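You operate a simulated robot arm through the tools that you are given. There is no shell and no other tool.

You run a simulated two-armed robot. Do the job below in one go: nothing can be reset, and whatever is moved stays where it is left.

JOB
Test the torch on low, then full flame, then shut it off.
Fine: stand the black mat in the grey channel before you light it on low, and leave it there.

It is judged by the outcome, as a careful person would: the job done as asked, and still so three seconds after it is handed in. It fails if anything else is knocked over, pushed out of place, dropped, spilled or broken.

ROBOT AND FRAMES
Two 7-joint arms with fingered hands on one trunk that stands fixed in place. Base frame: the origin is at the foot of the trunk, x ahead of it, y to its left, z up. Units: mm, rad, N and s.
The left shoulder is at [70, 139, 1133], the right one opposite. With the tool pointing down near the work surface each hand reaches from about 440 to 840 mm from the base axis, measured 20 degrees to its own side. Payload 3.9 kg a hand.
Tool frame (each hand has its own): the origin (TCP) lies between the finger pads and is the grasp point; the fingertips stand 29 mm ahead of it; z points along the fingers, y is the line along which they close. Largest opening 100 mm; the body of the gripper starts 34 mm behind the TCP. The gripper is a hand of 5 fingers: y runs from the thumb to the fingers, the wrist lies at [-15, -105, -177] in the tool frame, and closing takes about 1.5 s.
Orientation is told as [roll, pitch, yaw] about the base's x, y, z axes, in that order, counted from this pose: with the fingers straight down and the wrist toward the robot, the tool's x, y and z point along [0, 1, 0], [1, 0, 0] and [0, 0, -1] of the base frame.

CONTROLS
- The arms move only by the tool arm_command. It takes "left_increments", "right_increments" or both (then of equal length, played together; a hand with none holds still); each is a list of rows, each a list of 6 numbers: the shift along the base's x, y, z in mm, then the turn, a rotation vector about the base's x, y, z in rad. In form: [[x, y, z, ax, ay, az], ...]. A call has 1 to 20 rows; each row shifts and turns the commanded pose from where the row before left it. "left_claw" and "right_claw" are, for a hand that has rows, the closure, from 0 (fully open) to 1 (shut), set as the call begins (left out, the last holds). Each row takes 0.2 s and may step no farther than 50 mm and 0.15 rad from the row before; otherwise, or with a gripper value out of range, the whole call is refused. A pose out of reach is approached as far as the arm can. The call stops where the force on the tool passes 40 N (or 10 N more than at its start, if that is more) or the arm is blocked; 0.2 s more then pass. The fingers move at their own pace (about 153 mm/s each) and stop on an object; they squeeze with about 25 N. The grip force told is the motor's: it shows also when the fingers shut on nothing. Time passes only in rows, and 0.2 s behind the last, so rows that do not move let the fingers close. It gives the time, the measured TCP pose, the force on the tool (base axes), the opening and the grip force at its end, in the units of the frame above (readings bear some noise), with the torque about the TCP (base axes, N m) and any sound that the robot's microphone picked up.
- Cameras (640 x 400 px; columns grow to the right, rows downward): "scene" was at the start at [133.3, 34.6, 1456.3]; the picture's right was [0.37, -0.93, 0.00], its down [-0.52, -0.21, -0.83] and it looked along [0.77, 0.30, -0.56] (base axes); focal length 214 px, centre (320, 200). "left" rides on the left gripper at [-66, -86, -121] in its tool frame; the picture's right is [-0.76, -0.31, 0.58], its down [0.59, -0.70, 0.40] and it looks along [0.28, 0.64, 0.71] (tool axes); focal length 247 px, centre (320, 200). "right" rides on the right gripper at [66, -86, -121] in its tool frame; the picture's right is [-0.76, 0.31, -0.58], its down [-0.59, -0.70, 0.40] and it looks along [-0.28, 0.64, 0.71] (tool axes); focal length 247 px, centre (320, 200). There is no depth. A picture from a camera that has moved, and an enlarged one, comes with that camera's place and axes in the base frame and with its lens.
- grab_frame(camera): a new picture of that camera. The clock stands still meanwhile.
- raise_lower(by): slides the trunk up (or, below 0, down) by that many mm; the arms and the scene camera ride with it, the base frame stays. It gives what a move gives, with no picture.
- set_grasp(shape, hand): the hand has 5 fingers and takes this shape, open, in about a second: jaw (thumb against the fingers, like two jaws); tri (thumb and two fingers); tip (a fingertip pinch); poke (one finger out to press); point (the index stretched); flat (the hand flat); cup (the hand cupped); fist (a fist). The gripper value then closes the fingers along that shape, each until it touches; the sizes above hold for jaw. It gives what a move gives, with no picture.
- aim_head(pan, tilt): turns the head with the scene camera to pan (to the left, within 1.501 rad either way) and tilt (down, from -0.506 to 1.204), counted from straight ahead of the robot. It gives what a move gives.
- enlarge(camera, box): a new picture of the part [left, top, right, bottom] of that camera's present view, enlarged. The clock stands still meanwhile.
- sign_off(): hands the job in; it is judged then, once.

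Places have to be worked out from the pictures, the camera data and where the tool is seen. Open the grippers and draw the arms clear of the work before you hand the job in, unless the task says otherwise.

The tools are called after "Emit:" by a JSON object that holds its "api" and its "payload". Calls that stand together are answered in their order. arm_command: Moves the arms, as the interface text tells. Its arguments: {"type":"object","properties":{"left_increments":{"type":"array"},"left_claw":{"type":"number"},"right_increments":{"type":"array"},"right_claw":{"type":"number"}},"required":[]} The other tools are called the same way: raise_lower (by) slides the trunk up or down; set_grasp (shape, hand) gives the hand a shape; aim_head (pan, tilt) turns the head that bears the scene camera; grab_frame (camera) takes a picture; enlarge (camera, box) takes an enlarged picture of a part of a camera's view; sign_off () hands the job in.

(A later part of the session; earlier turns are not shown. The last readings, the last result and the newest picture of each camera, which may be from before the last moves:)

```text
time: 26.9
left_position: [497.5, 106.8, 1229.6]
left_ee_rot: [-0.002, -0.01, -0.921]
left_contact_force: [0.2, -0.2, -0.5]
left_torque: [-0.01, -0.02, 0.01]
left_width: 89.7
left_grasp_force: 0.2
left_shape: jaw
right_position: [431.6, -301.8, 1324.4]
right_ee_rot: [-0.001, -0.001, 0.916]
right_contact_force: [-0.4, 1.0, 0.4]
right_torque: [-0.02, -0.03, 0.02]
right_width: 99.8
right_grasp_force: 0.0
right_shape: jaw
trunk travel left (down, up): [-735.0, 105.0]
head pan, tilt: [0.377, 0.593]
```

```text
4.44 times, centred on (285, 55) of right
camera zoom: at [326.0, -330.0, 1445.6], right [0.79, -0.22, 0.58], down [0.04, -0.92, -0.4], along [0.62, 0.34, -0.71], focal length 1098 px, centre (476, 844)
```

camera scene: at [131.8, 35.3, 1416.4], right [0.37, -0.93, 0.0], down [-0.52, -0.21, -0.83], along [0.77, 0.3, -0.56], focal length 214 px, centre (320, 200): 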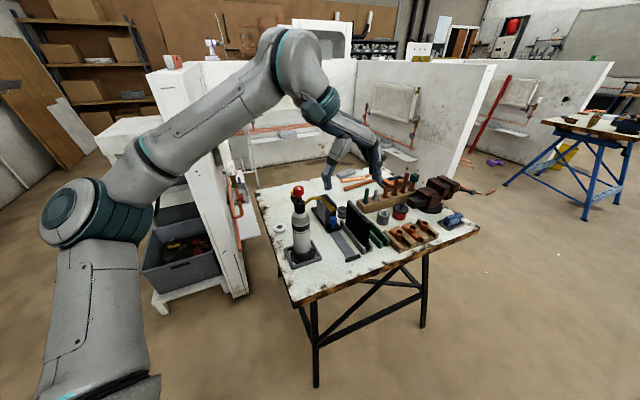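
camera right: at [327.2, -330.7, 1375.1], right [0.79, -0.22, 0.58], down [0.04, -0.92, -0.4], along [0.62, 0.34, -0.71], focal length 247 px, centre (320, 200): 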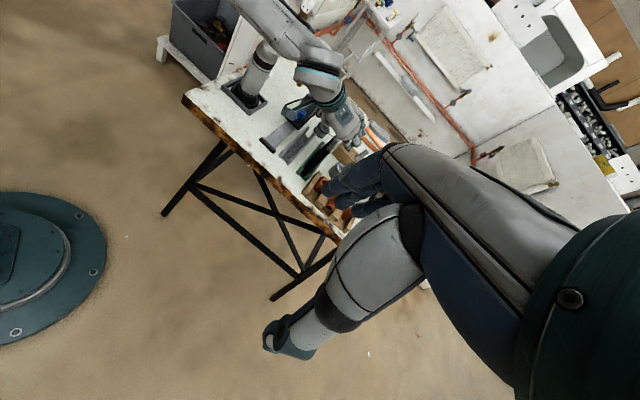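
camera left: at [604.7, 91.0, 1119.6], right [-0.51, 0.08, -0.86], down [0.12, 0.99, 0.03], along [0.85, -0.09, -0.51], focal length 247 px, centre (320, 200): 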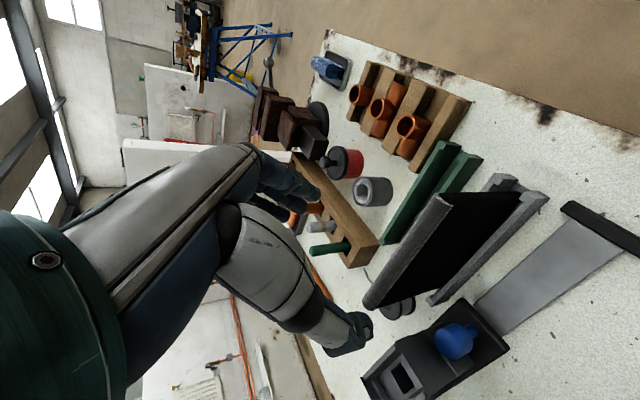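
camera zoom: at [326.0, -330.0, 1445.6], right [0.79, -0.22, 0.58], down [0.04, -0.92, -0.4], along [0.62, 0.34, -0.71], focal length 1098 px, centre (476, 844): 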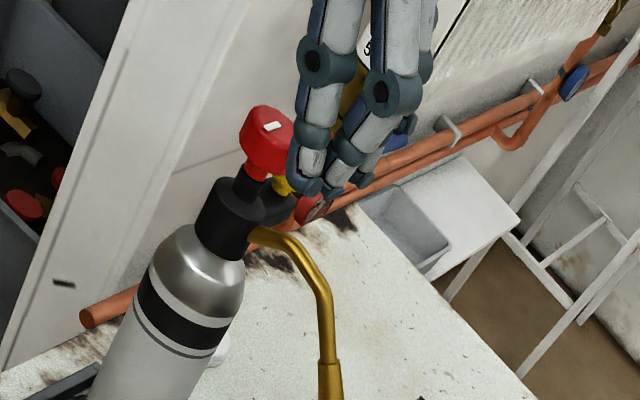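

I bring the left hand around to face the torch, so that its camera looks straight at the knob and button.

Emit:
{"api": "arm_command", "payload": {"left_increments": [[-9, 19, 6, 0, 0, 0.115], [-9, 19, 6, 0, 0, 0.115], [-9, 19, 6, 0, 0, 0.115], [-9, 19, 6, 0, 0, 0.115], [-9, 19, 6, 0, 0, 0.115], [-9, 19, 6, 0, 0, 0.115], [-9, 19, 6, 0, 0, 0.115], [-9, 19, 6, 0, 0, 0.115]]}}

Emit:
{"api": "grab_frame", "payload": {"camera": "left"}}

Emit:
{"api": "enlarge", "payload": {"camera": "left", "box": [280, 130, 430, 250]}}

Emit:
{"api": "enlarge", "payload": {"camera": "right", "box": [240, 10, 330, 100]}}

```text
time: 28.7
left_position: [429.8, 256.0, 1277.2]
left_ee_rot: [-0.001, -0.01, 0.0]
left_contact_force: [-0.3, 0.4, -0.1]
left_torque: [-0.02, 0.01, -0.04]
left_width: 89.8
left_grasp_force: 0.1
left_shape: jaw
right_position: [432.0, -301.5, 1325.6]
right_ee_rot: [0.0, 0.0, 0.917]
right_contact_force: [-0.2, -0.8, -0.3]
right_torque: [-0.01, 0.01, -0.02]
right_width: 100.0
right_grasp_force: 0.0
right_shape: jaw
trunk travel left (down, up): [-735.0, 105.0]
head pan, tilt: [0.377, 0.593]
```

```text
taken
camera left: at [343.0, 191.0, 1398.2], right [-0.3, -0.76, -0.58], down [-0.7, 0.59, -0.41], along [0.65, 0.28, -0.71], focal length 247 px, centre (320, 200)
```

left: 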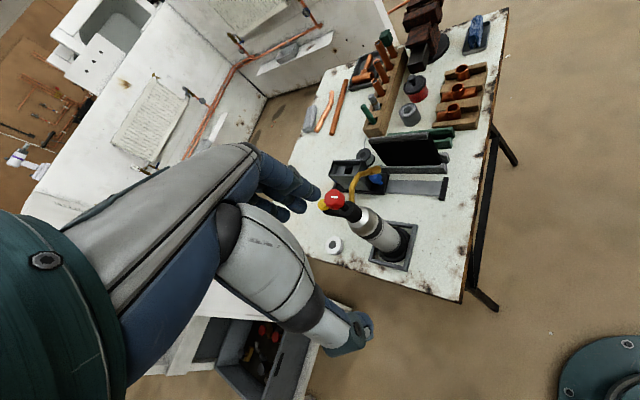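

```text
3.33 times, centred on (355, 190) of left
camera zoom: at [343.0, 191.0, 1398.2], right [-0.3, -0.76, -0.58], down [-0.7, 0.59, -0.41], along [0.65, 0.28, -0.71], focal length 823 px, centre (203, 233)
```

zoom: 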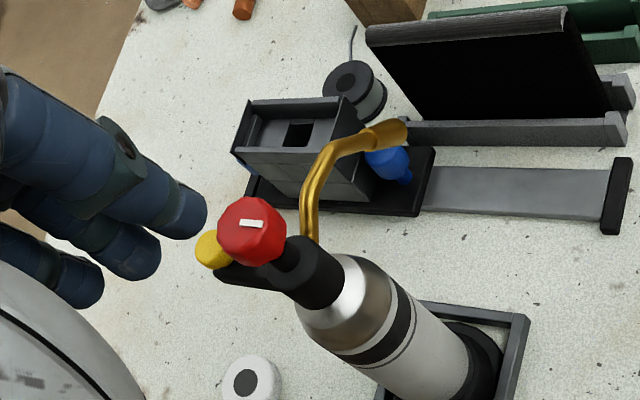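

```text
4.44 times, centred on (285, 55) of right
camera zoom: at [326.7, -330.5, 1445.2], right [0.79, -0.22, 0.58], down [0.04, -0.92, -0.4], along [0.62, 0.34, -0.71], focal length 1098 px, centre (476, 844)
```

zoom: 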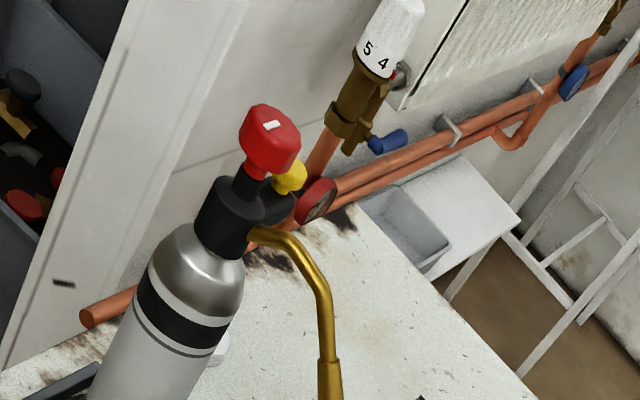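

Two left-camera views agree on the knob at about (608, 290, 1089) and the yellow button at about (650, 328, 1050). A three-finger grip would suit the knob, so I try the shape here in free space and look at the hand.

Emit:
{"api": "set_grasp", "payload": {"hand": "left", "shape": "tri"}}

Emit:
{"api": "grab_frame", "payload": {"camera": "left"}}

Emit:
{"api": "grab_frame", "payload": {"camera": "scene"}}

```text
time: 29.6
left_position: [432.1, 256.8, 1276.9]
left_ee_rot: [-0.002, -0.01, -0.002]
left_contact_force: [0.4, 0.5, -0.9]
left_torque: [-0.04, 0.02, -0.01]
left_width: 99.9
left_grasp_force: 0.1
left_shape: tri
right_position: [432.5, -302.1, 1323.1]
right_ee_rot: [-0.002, 0.0, 0.918]
right_contact_force: [-0.2, -0.8, 0.1]
right_torque: [0.03, -0.02, 0.0]
right_width: 99.8
right_grasp_force: 0.0
right_shape: jaw
trunk travel left (down, up): [-735.0, 105.0]
head pan, tilt: [0.377, 0.593]
```

```text
taken
camera left: at [344.1, 190.7, 1397.7], right [-0.3, -0.76, -0.58], down [-0.7, 0.59, -0.41], along [0.65, 0.28, -0.71], focal length 247 px, centre (320, 200)
```

left: 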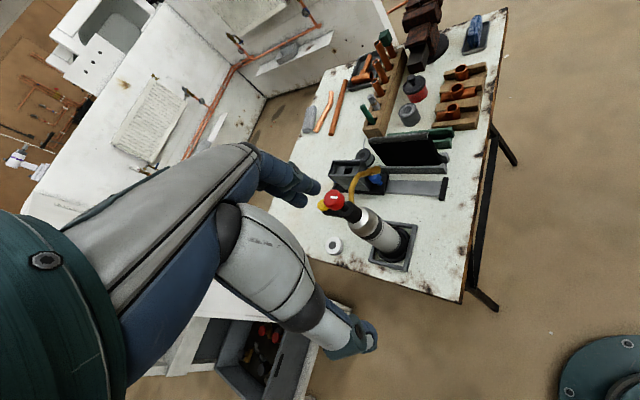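

```text
taken
camera scene: at [133.4, 34.6, 1416.2], right [0.37, -0.93, 0.0], down [-0.52, -0.21, -0.83], along [0.77, 0.3, -0.56], focal length 214 px, centre (320, 200)
```

scene: 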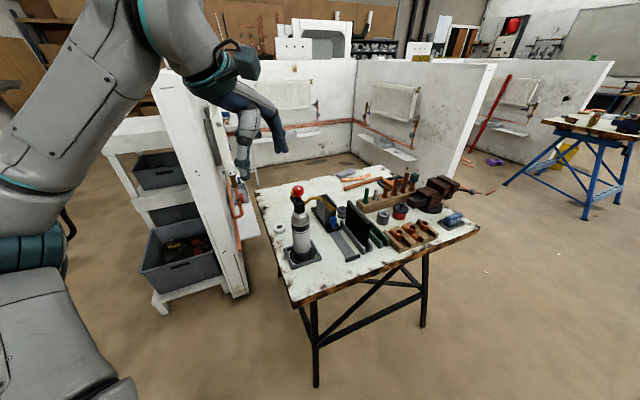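

The tri shape has thumb and two fingers extended, the others curled away. I move the hand to about 85 mm above the knob, turned to yaw -0.3, and check the alignment.

Emit:
{"api": "arm_command", "payload": {"left_increments": [[29, 5.5, -8, 0, 0.0015, -0.05], [29, 5.5, -10, 0, 0.0015, -0.05], [29, 5.5, -14, 0, 0.0015, -0.05], [29, 5.5, -18, 0, 0.0015, -0.05], [30, 5.5, -22, 0, 0.002, -0.05], [30, 5.5, -25, 0, 0.002, -0.05], [0, 0, 0, 0, 0, 0]]}}

Emit:
{"api": "grab_frame", "payload": {"camera": "left"}}

Emit:
{"api": "enlarge", "payload": {"camera": "scene", "box": [260, 130, 350, 220]}}

Emit:
{"api": "enlarge", "payload": {"camera": "right", "box": [220, 0, 330, 90]}}

```text
time: 31.2
left_position: [606.7, 288.7, 1182.1]
left_ee_rot: [-0.004, 0.0, -0.302]
left_contact_force: [0.9, 0.6, 0.1]
left_torque: [-0.01, 0.03, -0.03]
left_width: 99.9
left_grasp_force: 0.0
left_shape: tri
right_position: [431.7, -301.4, 1324.3]
right_ee_rot: [0.0, 0.001, 0.917]
right_contact_force: [-0.2, -0.2, 0.8]
right_torque: [0.0, 0.01, 0.02]
right_width: 99.9
right_grasp_force: 0.2
right_shape: jaw
trunk travel left (down, up): [-735.0, 105.0]
head pan, tilt: [0.377, 0.593]
```

```text
taken
camera left: at [504.8, 252.5, 1304.3], right [-0.52, -0.63, -0.58], down [-0.5, 0.77, -0.4], along [0.7, 0.08, -0.71], focal length 247 px, centre (320, 200)
```

left: 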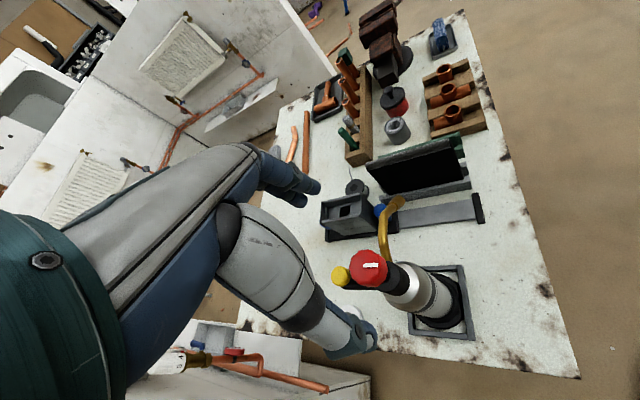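

```text
4.44 times, centred on (305, 175) of scene
camera zoom: at [132.3, 34.3, 1416.4], right [0.37, -0.93, 0.0], down [-0.52, -0.21, -0.83], along [0.77, 0.3, -0.56], focal length 953 px, centre (387, 311)
```

zoom: 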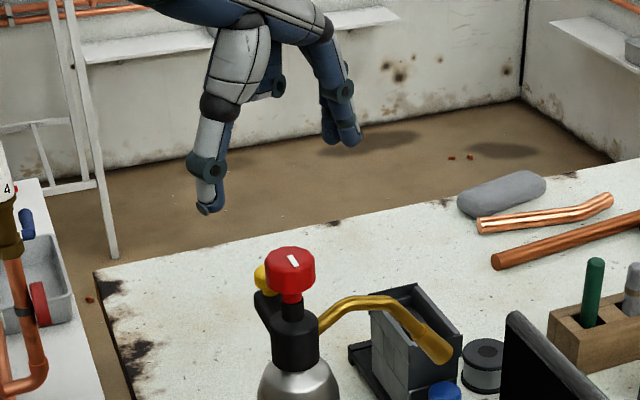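

```text
4.44 times, centred on (275, 45) of right
camera zoom: at [326.5, -331.0, 1445.2], right [0.79, -0.22, 0.58], down [0.04, -0.92, -0.4], along [0.62, 0.34, -0.71], focal length 1098 px, centre (520, 889)
```

zoom: 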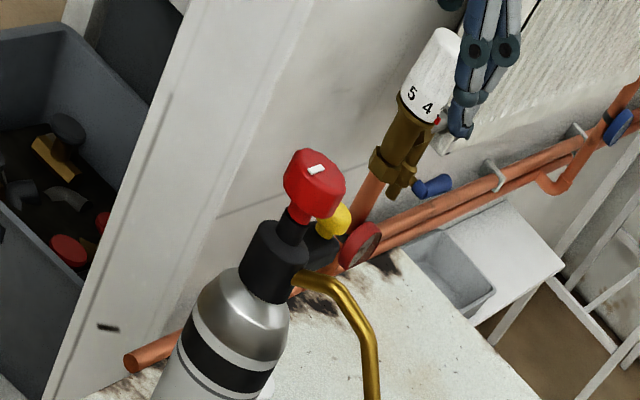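

The knob appears where expected, right below the hand. I zoom in to refine its centre before descending.

Emit:
{"api": "enlarge", "payload": {"camera": "left", "box": [310, 220, 430, 330]}}

```text
3.64 times, centred on (370, 275) of left
camera zoom: at [504.8, 252.5, 1304.3], right [-0.52, -0.63, -0.58], down [-0.5, 0.77, -0.4], along [0.7, 0.08, -0.71], focal length 898 px, centre (138, -73)
```

zoom: 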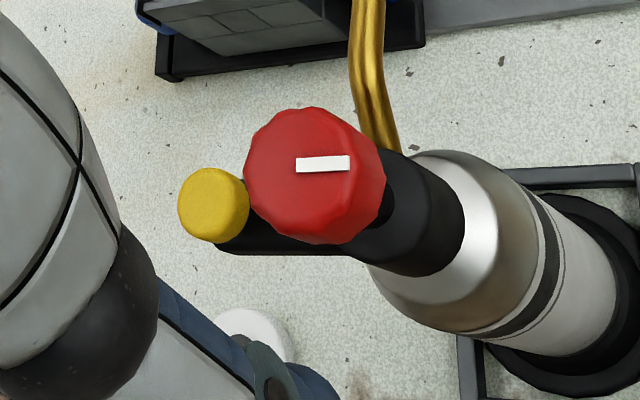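

The knob's axis comes out at (608, 289), its top near z 1101. I descend to TCP z 1097, so the fingertips (z 1068) surround the knob but stay above the yellow button and the tube.

Emit:
{"api": "arm_command", "payload": {"left_increments": [[0.5, 0.2, -15, 0, 0, 0], [0.5, 0.2, -15, 0, 0, 0], [0.3, 0.1, -15, 0, 0, 0], [0, 0, -15, 0, 0, 0], [0, 0, -13, 0, 0, 0], [0, 0, -12, 0, 0, 0], [0, 0, 0, 0, 0, 0]], "left_claw": 0}}

Emit:
{"api": "grab_frame", "payload": {"camera": "left"}}

Emit:
{"api": "enlarge", "payload": {"camera": "scene", "box": [260, 150, 350, 230]}}

Emit:
{"api": "enlarge", "payload": {"camera": "right", "box": [220, 0, 330, 90]}}

```text
time: 32.8
left_position: [607.3, 290.7, 1094.3]
left_ee_rot: [-0.004, 0.001, -0.3]
left_contact_force: [1.0, 0.1, -0.4]
left_torque: [-0.02, 0.02, -0.05]
left_width: 99.6
left_grasp_force: 0.0
left_shape: tri
right_position: [433.0, -302.2, 1323.4]
right_ee_rot: [-0.002, -0.001, 0.916]
right_contact_force: [0.1, 0.3, -1.1]
right_torque: [0.01, -0.03, 0.01]
right_width: 99.8
right_grasp_force: 0.1
right_shape: jaw
trunk travel left (down, up): [-735.0, 105.0]
head pan, tilt: [0.377, 0.593]
```

```text
taken
camera left: at [506.1, 253.0, 1215.2], right [-0.52, -0.63, -0.57], down [-0.5, 0.77, -0.4], along [0.7, 0.08, -0.71], focal length 247 px, centre (320, 200)
```

left: 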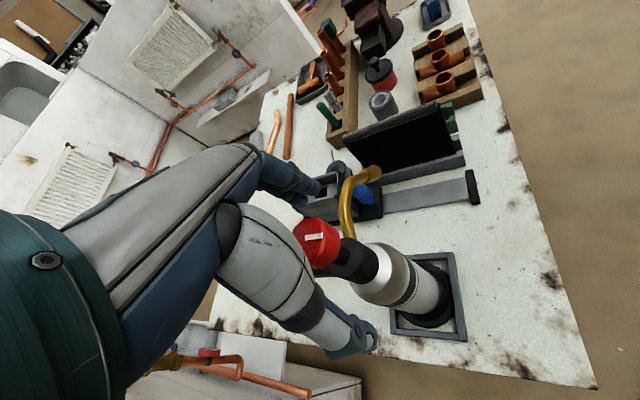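

```text
5.00 times, centred on (305, 190) of scene
camera zoom: at [133.1, 34.4, 1416.3], right [0.37, -0.93, 0.0], down [-0.52, -0.21, -0.83], along [0.77, 0.3, -0.56], focal length 1072 px, centre (395, 250)
```

zoom: 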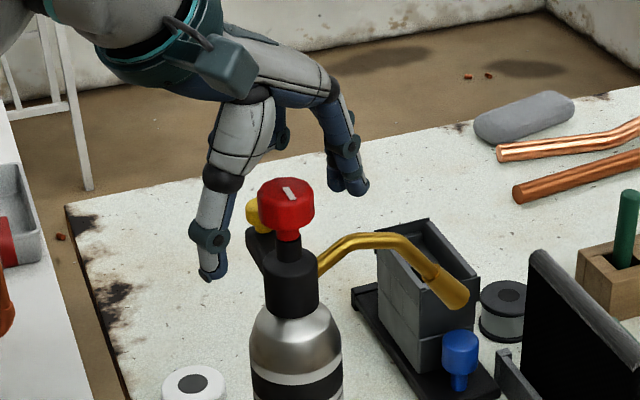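

```text
4.44 times, centred on (275, 45) of right
camera zoom: at [327.4, -330.9, 1444.9], right [0.79, -0.22, 0.58], down [0.04, -0.92, -0.4], along [0.62, 0.34, -0.71], focal length 1098 px, centre (520, 889)
```

zoom: 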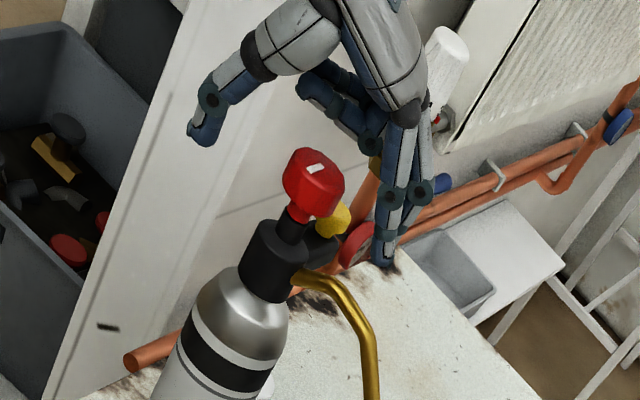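

In all three views the TCP coincides with the knob's top. I close the three fingers partly, to about 45 mm opening, and look.

Emit:
{"api": "arm_command", "payload": {"left_increments": [[0, 0, 0, 0, 0, 0], [0, 0, 0, 0, 0, 0], [0, 0, 0, 0, 0, 0], [0, 0, 0, 0, 0, 0]], "left_claw": 0.55}}

Emit:
{"api": "enlarge", "payload": {"camera": "left", "box": [230, 150, 410, 320]}}

Emit:
{"api": "enlarge", "payload": {"camera": "scene", "box": [270, 160, 340, 220]}}

Emit:
{"api": "enlarge", "payload": {"camera": "right", "box": [240, 0, 310, 60]}}

```text
time: 33.8
left_position: [608.2, 290.8, 1093.8]
left_ee_rot: [-0.004, -0.001, -0.3]
left_contact_force: [-1.0, 0.0, -0.4]
left_torque: [0.0, 0.02, 0.03]
left_width: 45.3
left_grasp_force: 0.1
left_shape: tri
right_position: [432.5, -302.5, 1323.2]
right_ee_rot: [-0.001, 0.0, 0.916]
right_contact_force: [0.9, 0.8, -0.9]
right_torque: [0.02, 0.03, -0.01]
right_width: 99.9
right_grasp_force: 0.1
right_shape: jaw
trunk travel left (down, up): [-735.0, 105.0]
head pan, tilt: [0.377, 0.593]
```

```text
2.35 times, centred on (320, 235) of left
camera zoom: at [506.2, 253.2, 1215.3], right [-0.52, -0.63, -0.57], down [-0.5, 0.77, -0.4], along [0.7, 0.08, -0.71], focal length 581 px, centre (320, 118)
```

zoom: 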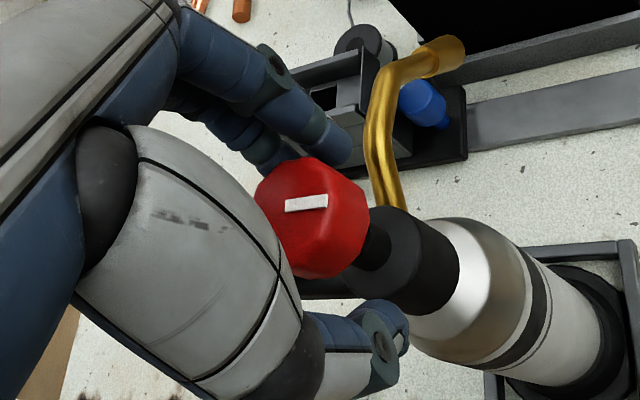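

```text
6.67 times, centred on (305, 190) of scene
camera zoom: at [133.3, 34.6, 1416.3], right [0.37, -0.93, 0.0], down [-0.52, -0.21, -0.83], along [0.77, 0.3, -0.56], focal length 1430 px, centre (420, 267)
```

zoom: 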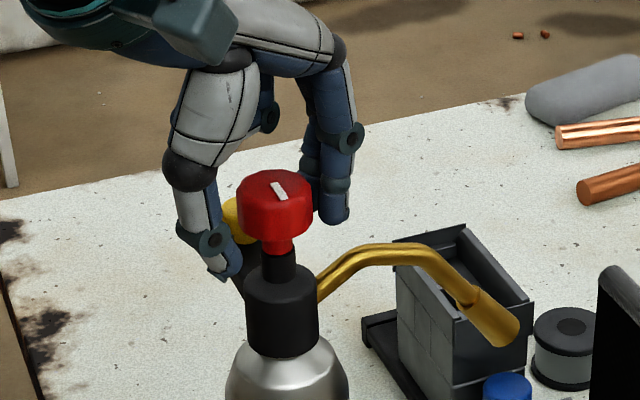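

```text
6.67 times, centred on (275, 30) of right
camera zoom: at [327.5, -330.8, 1444.9], right [0.79, -0.22, 0.58], down [0.04, -0.92, -0.4], along [0.62, 0.34, -0.71], focal length 1646 px, centre (620, 1333)
```

zoom: 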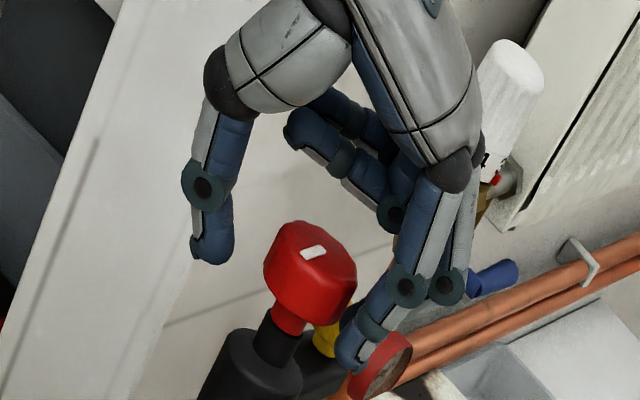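

The thumb and fingers lie on either side of the knob. I close on in steps, watching for side force on the tool.

Emit:
{"api": "arm_command", "payload": {"left_increments": [[0, 0, 0, 0, 0, 0], [0, 0, 0, 0, 0, 0]], "left_claw": 0.63}}

Emit:
{"api": "arm_command", "payload": {"left_increments": [[0, 0, 0, 0, 0, 0], [0, 0, 0, 0, 0, 0]], "left_claw": 0.67}}

```text
time: 34.4
left_position: [608.7, 290.8, 1093.4]
left_ee_rot: [-0.002, 0.0, -0.299]
left_contact_force: [1.4, 0.1, 0.0]
left_torque: [-0.01, -0.03, 0.01]
left_width: 37.6
left_grasp_force: 0.1
left_shape: tri
right_position: [432.5, -301.5, 1324.2]
right_ee_rot: [0.0, 0.002, 0.917]
right_contact_force: [-0.5, -0.3, -0.2]
right_torque: [-0.01, 0.01, -0.02]
right_width: 99.7
right_grasp_force: 0.1
right_shape: jaw
trunk travel left (down, up): [-735.0, 105.0]
head pan, tilt: [0.377, 0.593]
```

```text
time: 35.0
left_position: [606.4, 290.4, 1093.6]
left_ee_rot: [-0.002, -0.001, -0.3]
left_contact_force: [0.9, 0.0, 0.3]
left_torque: [-0.04, -0.06, 0.02]
left_width: 33.8
left_grasp_force: 0.0
left_shape: tri
right_position: [433.5, -302.7, 1323.5]
right_ee_rot: [-0.001, 0.001, 0.917]
right_contact_force: [-0.4, -0.2, -0.2]
right_torque: [0.0, 0.03, -0.01]
right_width: 99.8
right_grasp_force: 0.1
right_shape: jaw
trunk travel left (down, up): [-735.0, 105.0]
head pan, tilt: [0.377, 0.593]
```

No contact yet at 33.8 mm opening. I look at how the fingertips sit about the knob.

Emit:
{"api": "enlarge", "payload": {"camera": "left", "box": [250, 160, 390, 300]}}

Emit:
{"api": "enlarge", "payload": {"camera": "scene", "box": [280, 170, 330, 215]}}

Emit:
{"api": "enlarge", "payload": {"camera": "right", "box": [240, 5, 300, 60]}}

```text
2.86 times, centred on (320, 230) of left
camera zoom: at [506.5, 253.1, 1215.2], right [-0.52, -0.63, -0.57], down [-0.5, 0.77, -0.4], along [0.7, 0.08, -0.71], focal length 706 px, centre (320, 114)
```

zoom: 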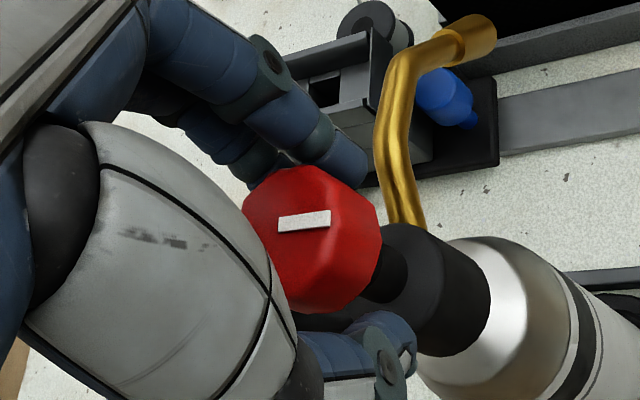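

```text
8.89 times, centred on (305, 192) of scene
camera zoom: at [133.6, 34.5, 1416.2], right [0.37, -0.93, 0.0], down [-0.52, -0.21, -0.83], along [0.77, 0.3, -0.56], focal length 1906 px, centre (453, 267)
```

zoom: 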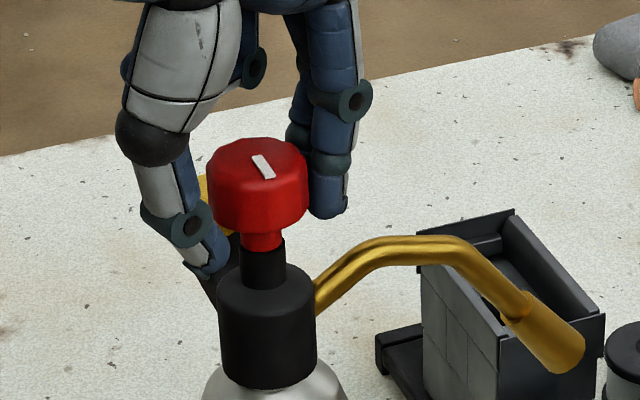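

```text
7.27 times, centred on (270, 32) of right
camera zoom: at [327.8, -330.8, 1444.9], right [0.79, -0.22, 0.58], down [0.04, -0.92, -0.4], along [0.62, 0.34, -0.71], focal length 1796 px, centre (684, 1418)
```

zoom: 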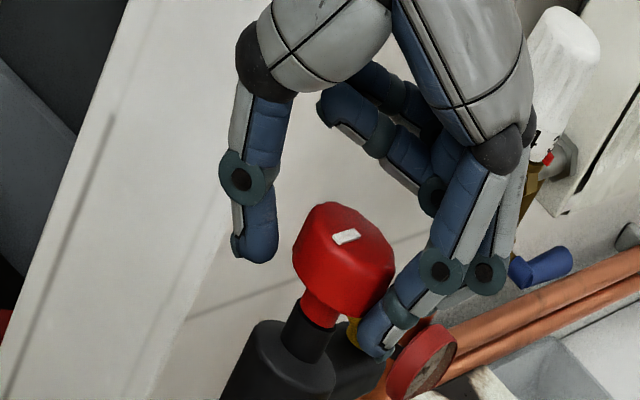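

The geometry fits: the thumb and finger pads are about to touch the 34 mm knob (top z about 1096). I keep closing in small steps.

Emit:
{"api": "arm_command", "payload": {"left_increments": [[0, 0, 0, 0, 0, 0], [0, 0, 0, 0, 0, 0]], "left_claw": 0.72}}

Emit:
{"api": "arm_command", "payload": {"left_increments": [[0, 0, 0, 0, 0, 0], [0, 0, 0, 0, 0, 0]], "left_claw": 0.77}}

Emit:
{"api": "enlarge", "payload": {"camera": "left", "box": [250, 160, 390, 300]}}

Emit:
{"api": "enlarge", "payload": {"camera": "scene", "box": [280, 170, 330, 215]}}

Emit:
{"api": "enlarge", "payload": {"camera": "right", "box": [240, 5, 300, 60]}}

```text
time: 35.6
left_position: [607.5, 291.3, 1093.4]
left_ee_rot: [-0.003, 0.001, -0.3]
left_contact_force: [1.2, -1.2, -0.3]
left_torque: [0.05, -0.03, -0.01]
left_width: 28.6
left_grasp_force: 0.0
left_shape: tri
right_position: [432.5, -301.8, 1324.1]
right_ee_rot: [0.0, 0.001, 0.918]
right_contact_force: [0.6, -0.4, 0.1]
right_torque: [0.02, -0.01, 0.02]
right_width: 99.8
right_grasp_force: 0.1
right_shape: jaw
trunk travel left (down, up): [-735.0, 105.0]
head pan, tilt: [0.377, 0.593]
```

```text
time: 36.2
left_position: [608.7, 290.3, 1092.9]
left_ee_rot: [-0.003, 0.001, -0.3]
left_contact_force: [-0.2, -0.1, 0.2]
left_torque: [-0.01, -0.04, -0.01]
left_width: 24.2
left_grasp_force: 0.0
left_shape: tri
right_position: [432.9, -302.8, 1323.2]
right_ee_rot: [0.0, 0.0, 0.916]
right_contact_force: [-0.3, 0.3, -0.1]
right_torque: [0.01, 0.03, -0.01]
right_width: 99.8
right_grasp_force: 0.1
right_shape: jaw
trunk travel left (down, up): [-735.0, 105.0]
head pan, tilt: [0.377, 0.593]
```

```text
2.86 times, centred on (320, 230) of left
camera zoom: at [506.5, 253.1, 1215.3], right [-0.52, -0.63, -0.57], down [-0.5, 0.77, -0.4], along [0.7, 0.08, -0.71], focal length 706 px, centre (320, 114)
```

zoom: 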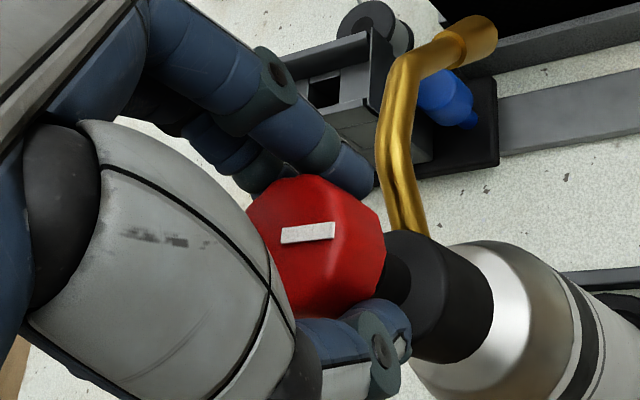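

```text
8.89 times, centred on (305, 192) of scene
camera zoom: at [133.6, 34.5, 1416.2], right [0.37, -0.93, 0.0], down [-0.52, -0.21, -0.83], along [0.77, 0.3, -0.56], focal length 1906 px, centre (453, 267)
```

zoom: 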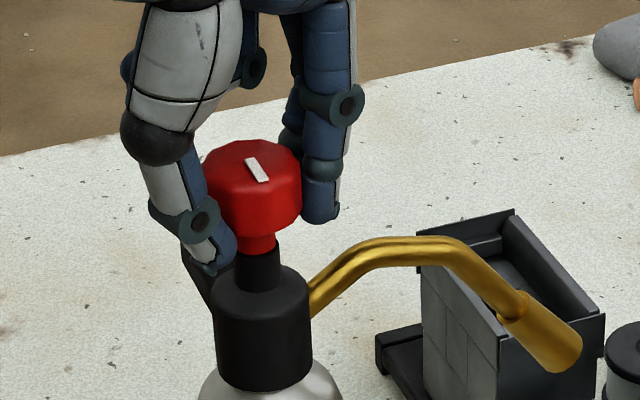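

```text
7.27 times, centred on (270, 32) of right
camera zoom: at [327.8, -330.9, 1444.8], right [0.79, -0.22, 0.58], down [0.04, -0.92, -0.4], along [0.62, 0.34, -0.71], focal length 1796 px, centre (684, 1418)
```

zoom: 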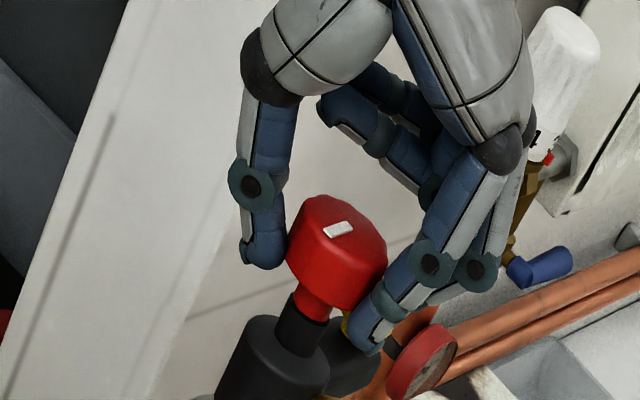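

The fingers touched first and nudged the knob about 2 mm toward the thumb, so the hand is off-centre by that much. I open slightly so the torch settles back, and shift the hand 3 mm toward the finger side.

Emit:
{"api": "arm_command", "payload": {"left_increments": [[0, 0, 0, 0, 0, 0], [0, 0, 0, 0, 0, 0], [0, 0, 0, 0, 0, 0]], "left_claw": 0.6}}

Emit:
{"api": "enlarge", "payload": {"camera": "scene", "box": [280, 170, 330, 215]}}

Emit:
{"api": "enlarge", "payload": {"camera": "right", "box": [240, 5, 300, 60]}}

Emit:
{"api": "enlarge", "payload": {"camera": "scene", "box": [270, 180, 340, 280]}}

```text
time: 37.0
left_position: [607.2, 292.4, 1094.6]
left_ee_rot: [-0.004, -0.001, -0.301]
left_contact_force: [0.4, -0.4, -0.6]
left_torque: [-0.02, -0.03, -0.01]
left_width: 39.6
left_grasp_force: 0.1
left_shape: tri
right_position: [433.5, -302.7, 1324.5]
right_ee_rot: [0.0, 0.001, 0.916]
right_contact_force: [-0.3, 0.1, 0.3]
right_torque: [0.01, 0.0, 0.06]
right_width: 99.7
right_grasp_force: 0.1
right_shape: jaw
trunk travel left (down, up): [-735.0, 105.0]
head pan, tilt: [0.377, 0.593]
```

```text
8.89 times, centred on (305, 192) of scene
camera zoom: at [133.3, 34.6, 1416.3], right [0.37, -0.93, 0.0], down [-0.52, -0.21, -0.83], along [0.77, 0.3, -0.56], focal length 1906 px, centre (453, 267)
```

zoom: 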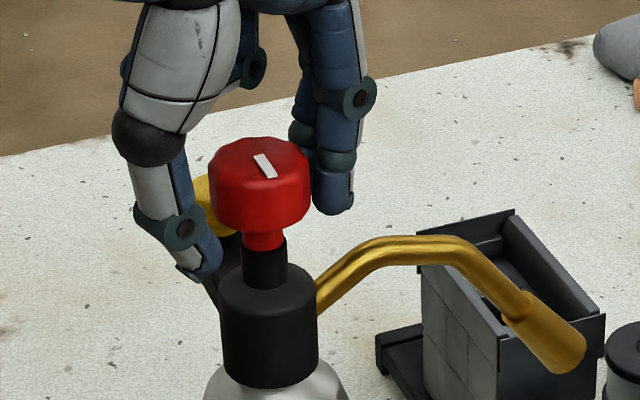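

```text
7.27 times, centred on (270, 32) of right
camera zoom: at [327.6, -330.7, 1444.9], right [0.79, -0.22, 0.58], down [0.04, -0.92, -0.4], along [0.62, 0.34, -0.71], focal length 1796 px, centre (684, 1418)
```

zoom: 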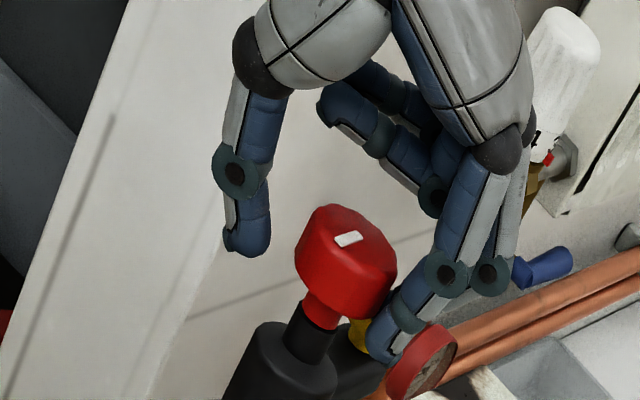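

```text
4.00 times, centred on (305, 230) of scene
camera zoom: at [133.3, 34.6, 1416.3], right [0.37, -0.93, 0.0], down [-0.52, -0.21, -0.83], along [0.77, 0.3, -0.56], focal length 858 px, centre (380, 80)
```

zoom: 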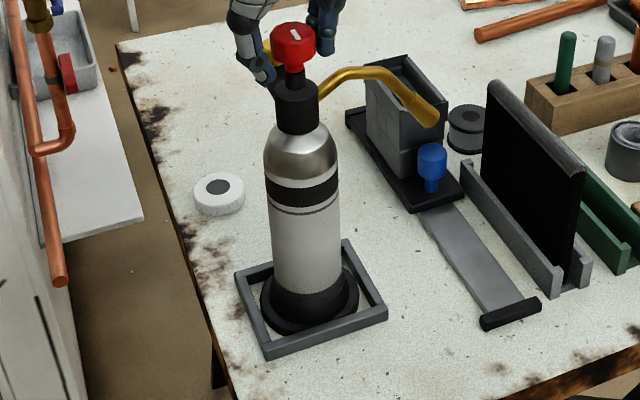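

The torch stands as before. The gap on the thumb side is still larger, so I shift the hand 4 mm along its closing line and close again stepwise.

Emit:
{"api": "arm_command", "payload": {"left_increments": [[3.8, -1.2, 0, 0, 0, 0], [0, 0, 0, 0, 0, 0]], "left_claw": 0.6}}

Emit:
{"api": "arm_command", "payload": {"left_increments": [[0, 0, 0, 0, 0, 0], [0, 0, 0, 0, 0, 0]], "left_claw": 0.7}}

Emit:
{"api": "enlarge", "payload": {"camera": "scene", "box": [280, 170, 330, 215]}}

Emit:
{"api": "enlarge", "payload": {"camera": "right", "box": [240, 5, 300, 60]}}

Emit:
{"api": "enlarge", "payload": {"camera": "left", "box": [250, 160, 390, 300]}}

```text
time: 37.6
left_position: [612.5, 289.1, 1092.7]
left_ee_rot: [-0.004, 0.002, -0.301]
left_contact_force: [0.0, 0.0, 0.0]
left_torque: [-0.03, -0.01, 0.0]
left_width: 39.7
left_grasp_force: 0.0
left_shape: tri
right_position: [432.6, -301.6, 1324.6]
right_ee_rot: [-0.001, 0.001, 0.916]
right_contact_force: [0.8, -0.3, -0.2]
right_torque: [-0.01, 0.02, 0.01]
right_width: 99.8
right_grasp_force: 0.1
right_shape: jaw
trunk travel left (down, up): [-735.0, 105.0]
head pan, tilt: [0.377, 0.593]
```

```text
time: 38.2
left_position: [612.3, 288.6, 1092.3]
left_ee_rot: [-0.002, 0.001, -0.298]
left_contact_force: [0.1, -0.5, -0.1]
left_torque: [0.01, -0.01, 0.0]
left_width: 30.3
left_grasp_force: 0.1
left_shape: tri
right_position: [433.3, -300.7, 1324.0]
right_ee_rot: [0.001, 0.0, 0.918]
right_contact_force: [0.1, 0.4, 0.1]
right_torque: [-0.04, -0.02, 0.01]
right_width: 100.0
right_grasp_force: 0.1
right_shape: jaw
trunk travel left (down, up): [-735.0, 105.0]
head pan, tilt: [0.377, 0.593]
```

```text
8.89 times, centred on (305, 192) of scene
camera zoom: at [133.3, 34.6, 1416.3], right [0.37, -0.93, 0.0], down [-0.52, -0.21, -0.83], along [0.77, 0.3, -0.56], focal length 1906 px, centre (453, 267)
```

zoom: 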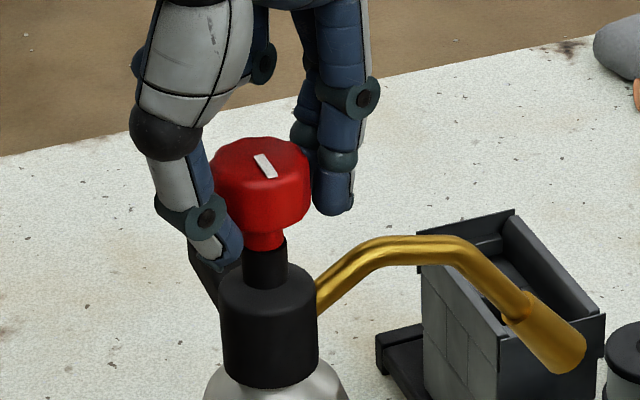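

```text
7.27 times, centred on (270, 32) of right
camera zoom: at [327.5, -330.7, 1445.0], right [0.79, -0.22, 0.58], down [0.04, -0.92, -0.4], along [0.62, 0.34, -0.71], focal length 1796 px, centre (684, 1418)
```

zoom: 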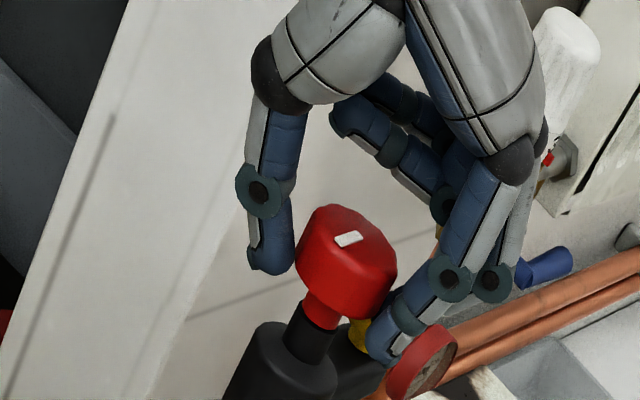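

```text
2.86 times, centred on (320, 230) of left
camera zoom: at [510.9, 251.8, 1214.9], right [-0.52, -0.63, -0.57], down [-0.5, 0.77, -0.4], along [0.7, 0.08, -0.71], focal length 706 px, centre (320, 114)
```

zoom: 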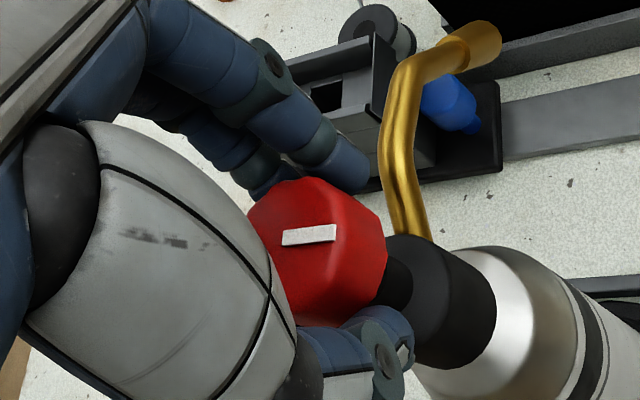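

The torch is unmoved and both sides are now about equally near the knob. I close on.

Emit:
{"api": "arm_command", "payload": {"left_increments": [[0, 0, 0, 0, 0, 0], [0, 0, 0, 0, 0, 0]], "left_claw": 0.76}}

Emit:
{"api": "enlarge", "payload": {"camera": "scene", "box": [280, 170, 330, 215]}}

Emit:
{"api": "enlarge", "payload": {"camera": "right", "box": [240, 5, 300, 60]}}

```text
time: 38.8
left_position: [613.1, 289.2, 1091.6]
left_ee_rot: [-0.002, 0.001, -0.3]
left_contact_force: [-0.4, -0.6, -4.4]
left_torque: [-0.03, -0.03, 0.02]
left_width: 22.9
left_grasp_force: 25.3
left_shape: tri
right_position: [433.9, -301.1, 1322.2]
right_ee_rot: [0.0, -0.001, 0.915]
right_contact_force: [0.3, 0.7, -0.1]
right_torque: [-0.01, -0.02, -0.01]
right_width: 99.6
right_grasp_force: 0.0
right_shape: jaw
trunk travel left (down, up): [-735.0, 105.0]
head pan, tilt: [0.377, 0.593]
```

```text
8.89 times, centred on (305, 192) of scene
camera zoom: at [133.9, 34.8, 1416.1], right [0.37, -0.93, 0.0], down [-0.52, -0.21, -0.83], along [0.77, 0.3, -0.56], focal length 1906 px, centre (453, 267)
```

zoom: 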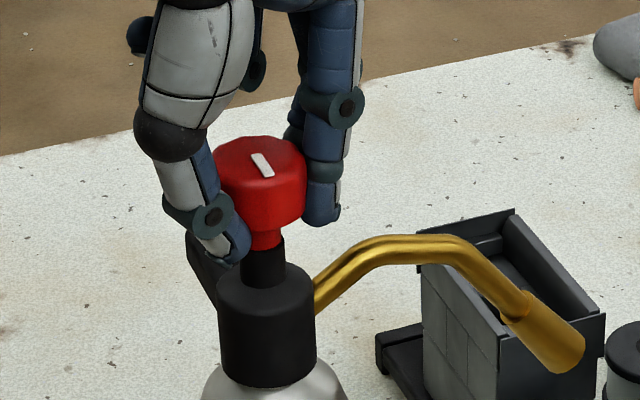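

```text
7.27 times, centred on (270, 32) of right
camera zoom: at [328.2, -330.5, 1444.8], right [0.79, -0.22, 0.58], down [0.04, -0.92, -0.4], along [0.62, 0.34, -0.71], focal length 1796 px, centre (684, 1418)
```

zoom: 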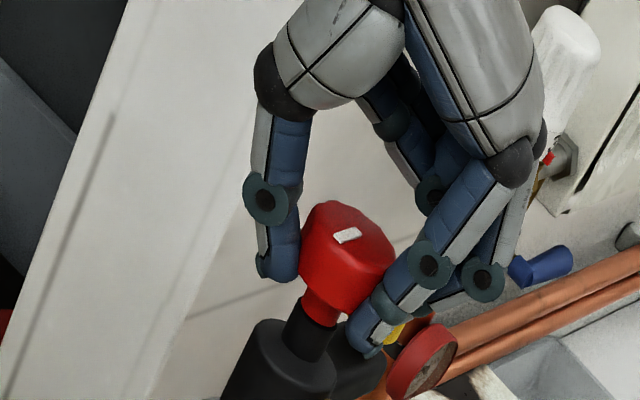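

The knob is held (25 N). Its centre sits about 5 mm toward the thumb from the TCP, so I turn about that point; first a small counter-clockwise trial of 0.2 rad, watching torque and sound.

Emit:
{"api": "arm_command", "payload": {"left_increments": [[0.1, 0.5, 0, 0, 0, 0.1], [0.1, 0.5, 0, 0, 0, 0.1]], "left_claw": 1}}

Emit:
{"api": "enlarge", "payload": {"camera": "scene", "box": [280, 170, 330, 215]}}

Emit:
{"api": "enlarge", "payload": {"camera": "right", "box": [240, 5, 300, 60]}}

```text
time: 39.4
left_position: [613.5, 284.7, 1092.6]
left_ee_rot: [0.006, 0.005, -0.145]
left_contact_force: [0.8, 0.5, -0.8]
left_torque: [-0.03, -0.03, -0.03]
left_width: 23.2
left_grasp_force: 24.8
left_shape: tri
left hand out of reach, approached as far as the arm can: row 2
right_position: [433.3, -300.9, 1324.1]
right_ee_rot: [-0.001, 0.0, 0.916]
right_contact_force: [-0.1, -0.2, 0.1]
right_torque: [-0.02, 0.01, -0.05]
right_width: 99.9
right_grasp_force: 0.0
right_shape: jaw
trunk travel left (down, up): [-735.0, 105.0]
head pan, tilt: [0.377, 0.593]
```

```text
8.89 times, centred on (305, 192) of scene
camera zoom: at [133.8, 34.9, 1416.3], right [0.37, -0.93, 0.0], down [-0.52, -0.21, -0.83], along [0.77, 0.3, -0.56], focal length 1906 px, centre (453, 267)
```

zoom: 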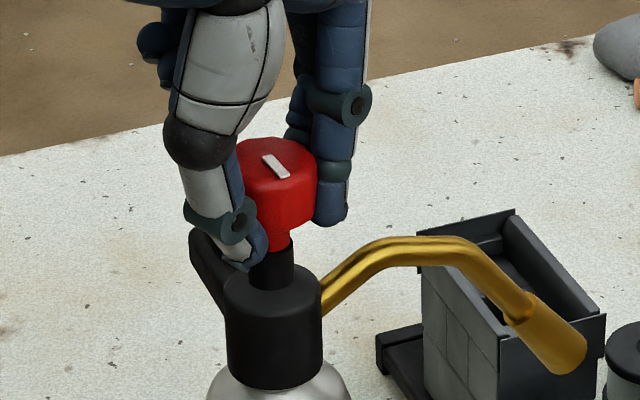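

```text
7.27 times, centred on (270, 32) of right
camera zoom: at [328.1, -330.5, 1445.0], right [0.79, -0.22, 0.58], down [0.04, -0.92, -0.4], along [0.62, 0.34, -0.71], focal length 1796 px, centre (684, 1418)
```

zoom: 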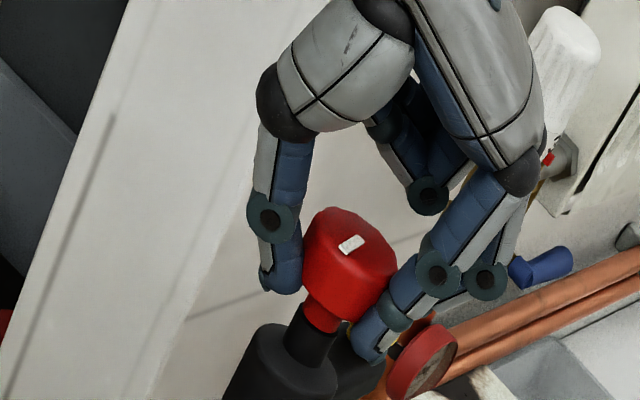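

The knob turned about 0.11–0.15 rad with almost no torque and no sound, but the arm ran into a limit at yaw -0.15. I let go, rise, and turn the hand to about -1.2 yaw to have a long counter-clockwise range.

Emit:
{"api": "arm_command", "payload": {"left_increments": [[0, 0, 0, 0, 0, 0], [0, 0, 0, 0, 0, 0], [0, 0, 0, 0, 0, 0]], "left_claw": 0.4}}

Emit:
{"api": "arm_command", "payload": {"left_increments": [[0, 0, 15, 0, 0, 0], [0, 0, 20, 0, 0, 0], [0, 0, 20, 0, 0, 0], [0, 0, 25, 0, 0, 0]], "left_claw": 0.2}}

Emit:
{"api": "enlarge", "payload": {"camera": "scene", "box": [280, 170, 330, 215]}}

Emit:
{"api": "enlarge", "payload": {"camera": "left", "box": [310, 220, 430, 330]}}

```text
time: 40.2
left_position: [611.9, 284.6, 1093.7]
left_ee_rot: [0.008, 0.002, -0.146]
left_contact_force: [0.1, 0.1, -0.7]
left_torque: [-0.01, -0.01, 0.01]
left_width: 59.8
left_grasp_force: 0.0
left_shape: tri
right_position: [433.6, -301.5, 1322.8]
right_ee_rot: [0.0, 0.0, 0.915]
right_contact_force: [-0.1, 1.5, -0.9]
right_torque: [-0.02, 0.0, -0.02]
right_width: 99.9
right_grasp_force: 0.1
right_shape: jaw
trunk travel left (down, up): [-735.0, 105.0]
head pan, tilt: [0.377, 0.593]
```

```text
time: 41.2
left_position: [611.7, 285.2, 1173.6]
left_ee_rot: [-0.002, -0.002, -0.1]
left_contact_force: [-0.6, -0.1, -0.6]
left_torque: [-0.02, 0.03, -0.01]
left_width: 79.7
left_grasp_force: 0.1
left_shape: tri
right_position: [431.2, -302.7, 1323.1]
right_ee_rot: [-0.002, 0.001, 0.915]
right_contact_force: [-0.3, -0.2, 0.7]
right_torque: [0.0, -0.02, -0.03]
right_width: 99.7
right_grasp_force: 0.0
right_shape: jaw
trunk travel left (down, up): [-735.0, 105.0]
head pan, tilt: [0.377, 0.593]
```

```text
8.89 times, centred on (305, 192) of scene
camera zoom: at [132.8, 33.9, 1416.3], right [0.37, -0.93, 0.0], down [-0.52, -0.21, -0.83], along [0.77, 0.3, -0.56], focal length 1906 px, centre (453, 267)
```

zoom: 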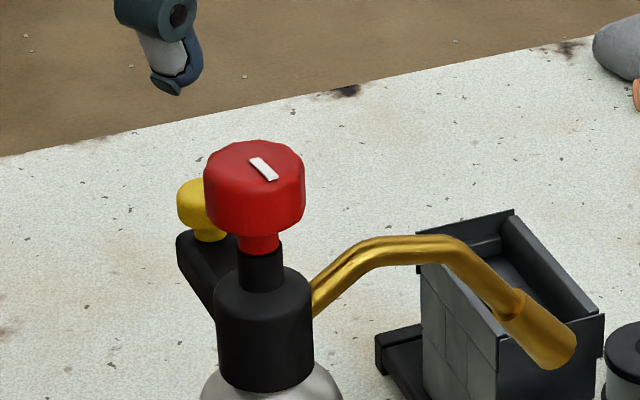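

```text
3.64 times, centred on (370, 275) of left
camera zoom: at [519.5, 228.4, 1295.5], right [-0.38, -0.72, -0.57], down [-0.64, 0.66, -0.4], along [0.67, 0.22, -0.71], focal length 898 px, centre (138, -73)
```

zoom: 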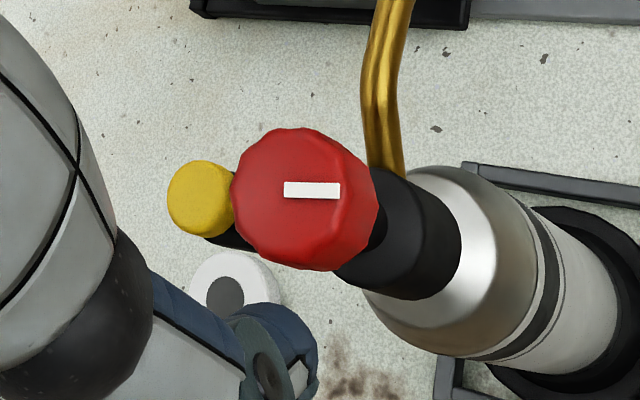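

Released, the torch stands straight and the knob's mark has turned from -136° to -126° (counter-clockwise). The wrist range is better with the hand higher relative to the shoulder, so I raise the hand and lower the trunk by 110 mm.

Emit:
{"api": "arm_command", "payload": {"left_increments": [[0, 0, 25, 0, 0, 0], [0, 0, 25, 0, 0, 0], [0, 0, 25, 0, 0, 0], [0, 0, 25, 0, 0, 0]], "left_claw": 0.2}}

Emit:
{"api": "raise_lower", "payload": {"by": -110}}

Emit:
{"api": "arm_command", "payload": {"left_increments": [[0, 0, 0, 0, 0, 0.1], [0, 0, 0, 0, 0, 0.1], [0, 0, 0, 0, 0, 0.1], [0, 0, 0, 0, 0, 0.1]]}}

```text
time: 42.2
left_position: [611.4, 279.5, 1274.2]
left_ee_rot: [-0.001, 0.001, -0.1]
left_contact_force: [-0.2, 0.7, 0.5]
left_torque: [-0.01, -0.01, 0.06]
left_width: 79.6
left_grasp_force: 0.1
left_shape: tri
right_position: [432.9, -302.5, 1323.1]
right_ee_rot: [0.0, -0.001, 0.916]
right_contact_force: [0.1, -0.2, 0.3]
right_torque: [-0.02, -0.02, -0.04]
right_width: 99.5
right_grasp_force: 0.1
right_shape: jaw
trunk travel left (down, up): [-735.0, 105.0]
head pan, tilt: [0.377, 0.593]
```

```text
time: 43.6
left_position: [611.0, 280.3, 1163.2]
left_ee_rot: [-0.003, 0.0, -0.102]
left_contact_force: [0.4, 0.2, 0.1]
left_torque: [-0.01, -0.04, 0.0]
left_width: 79.8
left_grasp_force: 0.0
left_shape: tri
right_position: [432.8, -301.6, 1214.4]
right_ee_rot: [0.0, -0.001, 0.918]
right_contact_force: [0.3, 0.4, 0.3]
right_torque: [0.01, -0.01, 0.02]
right_width: 99.9
right_grasp_force: 0.1
right_shape: jaw
trunk travel left (down, up): [-625.0, 215.0]
head pan, tilt: [0.377, 0.593]
```

```text
time: 44.6
left_position: [611.2, 281.6, 1162.8]
left_ee_rot: [-0.003, 0.001, 0.3]
left_contact_force: [0.7, -0.8, -0.2]
left_torque: [-0.02, -0.04, 0.01]
left_width: 79.9
left_grasp_force: 0.1
left_shape: tri
right_position: [434.6, -302.9, 1212.7]
right_ee_rot: [-0.002, -0.001, 0.917]
right_contact_force: [0.4, 0.9, 0.6]
right_torque: [0.02, 0.01, -0.02]
right_width: 99.8
right_grasp_force: 0.1
right_shape: jaw
trunk travel left (down, up): [-625.0, 215.0]
head pan, tilt: [0.377, 0.593]
```

Yaw +0.3 is fine now. I test how far the counter-clockwise range goes in free air.

Emit:
{"api": "arm_command", "payload": {"left_increments": [[0, 0, 0, 0, 0, 0.12], [0, 0, 0, 0, 0, 0.12], [0, 0, 0, 0, 0, 0.12], [0, 0, 0, 0, 0, 0.12], [0, 0, 0, 0, 0, 0.12]]}}

Emit:
{"api": "grab_frame", "payload": {"camera": "scene"}}

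```text
time: 45.8
left_position: [611.7, 281.3, 1165.4]
left_ee_rot: [-0.004, 0.001, 0.901]
left_contact_force: [-0.1, -0.8, 0.5]
left_torque: [0.0, -0.01, 0.01]
left_width: 79.5
left_grasp_force: 0.1
left_shape: tri
right_position: [433.1, -302.5, 1213.5]
right_ee_rot: [0.0, 0.0, 0.915]
right_contact_force: [0.0, -0.2, -0.4]
right_torque: [0.01, -0.01, -0.02]
right_width: 99.8
right_grasp_force: 0.1
right_shape: jaw
trunk travel left (down, up): [-625.0, 215.0]
head pan, tilt: [0.377, 0.593]
```

```text
taken
camera scene: at [133.2, 34.1, 1306.3], right [0.37, -0.93, 0.0], down [-0.52, -0.21, -0.83], along [0.77, 0.3, -0.56], focal length 214 px, centre (320, 200)
```

scene: 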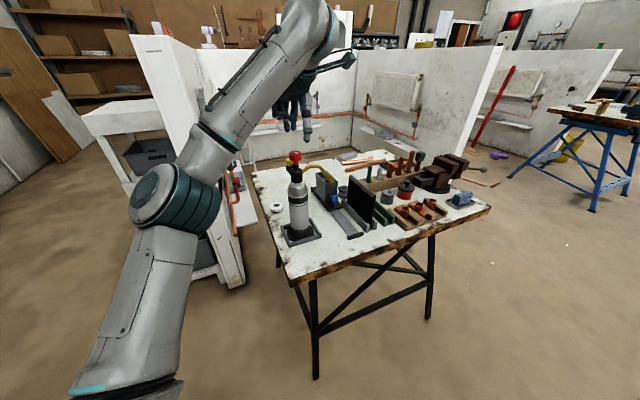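

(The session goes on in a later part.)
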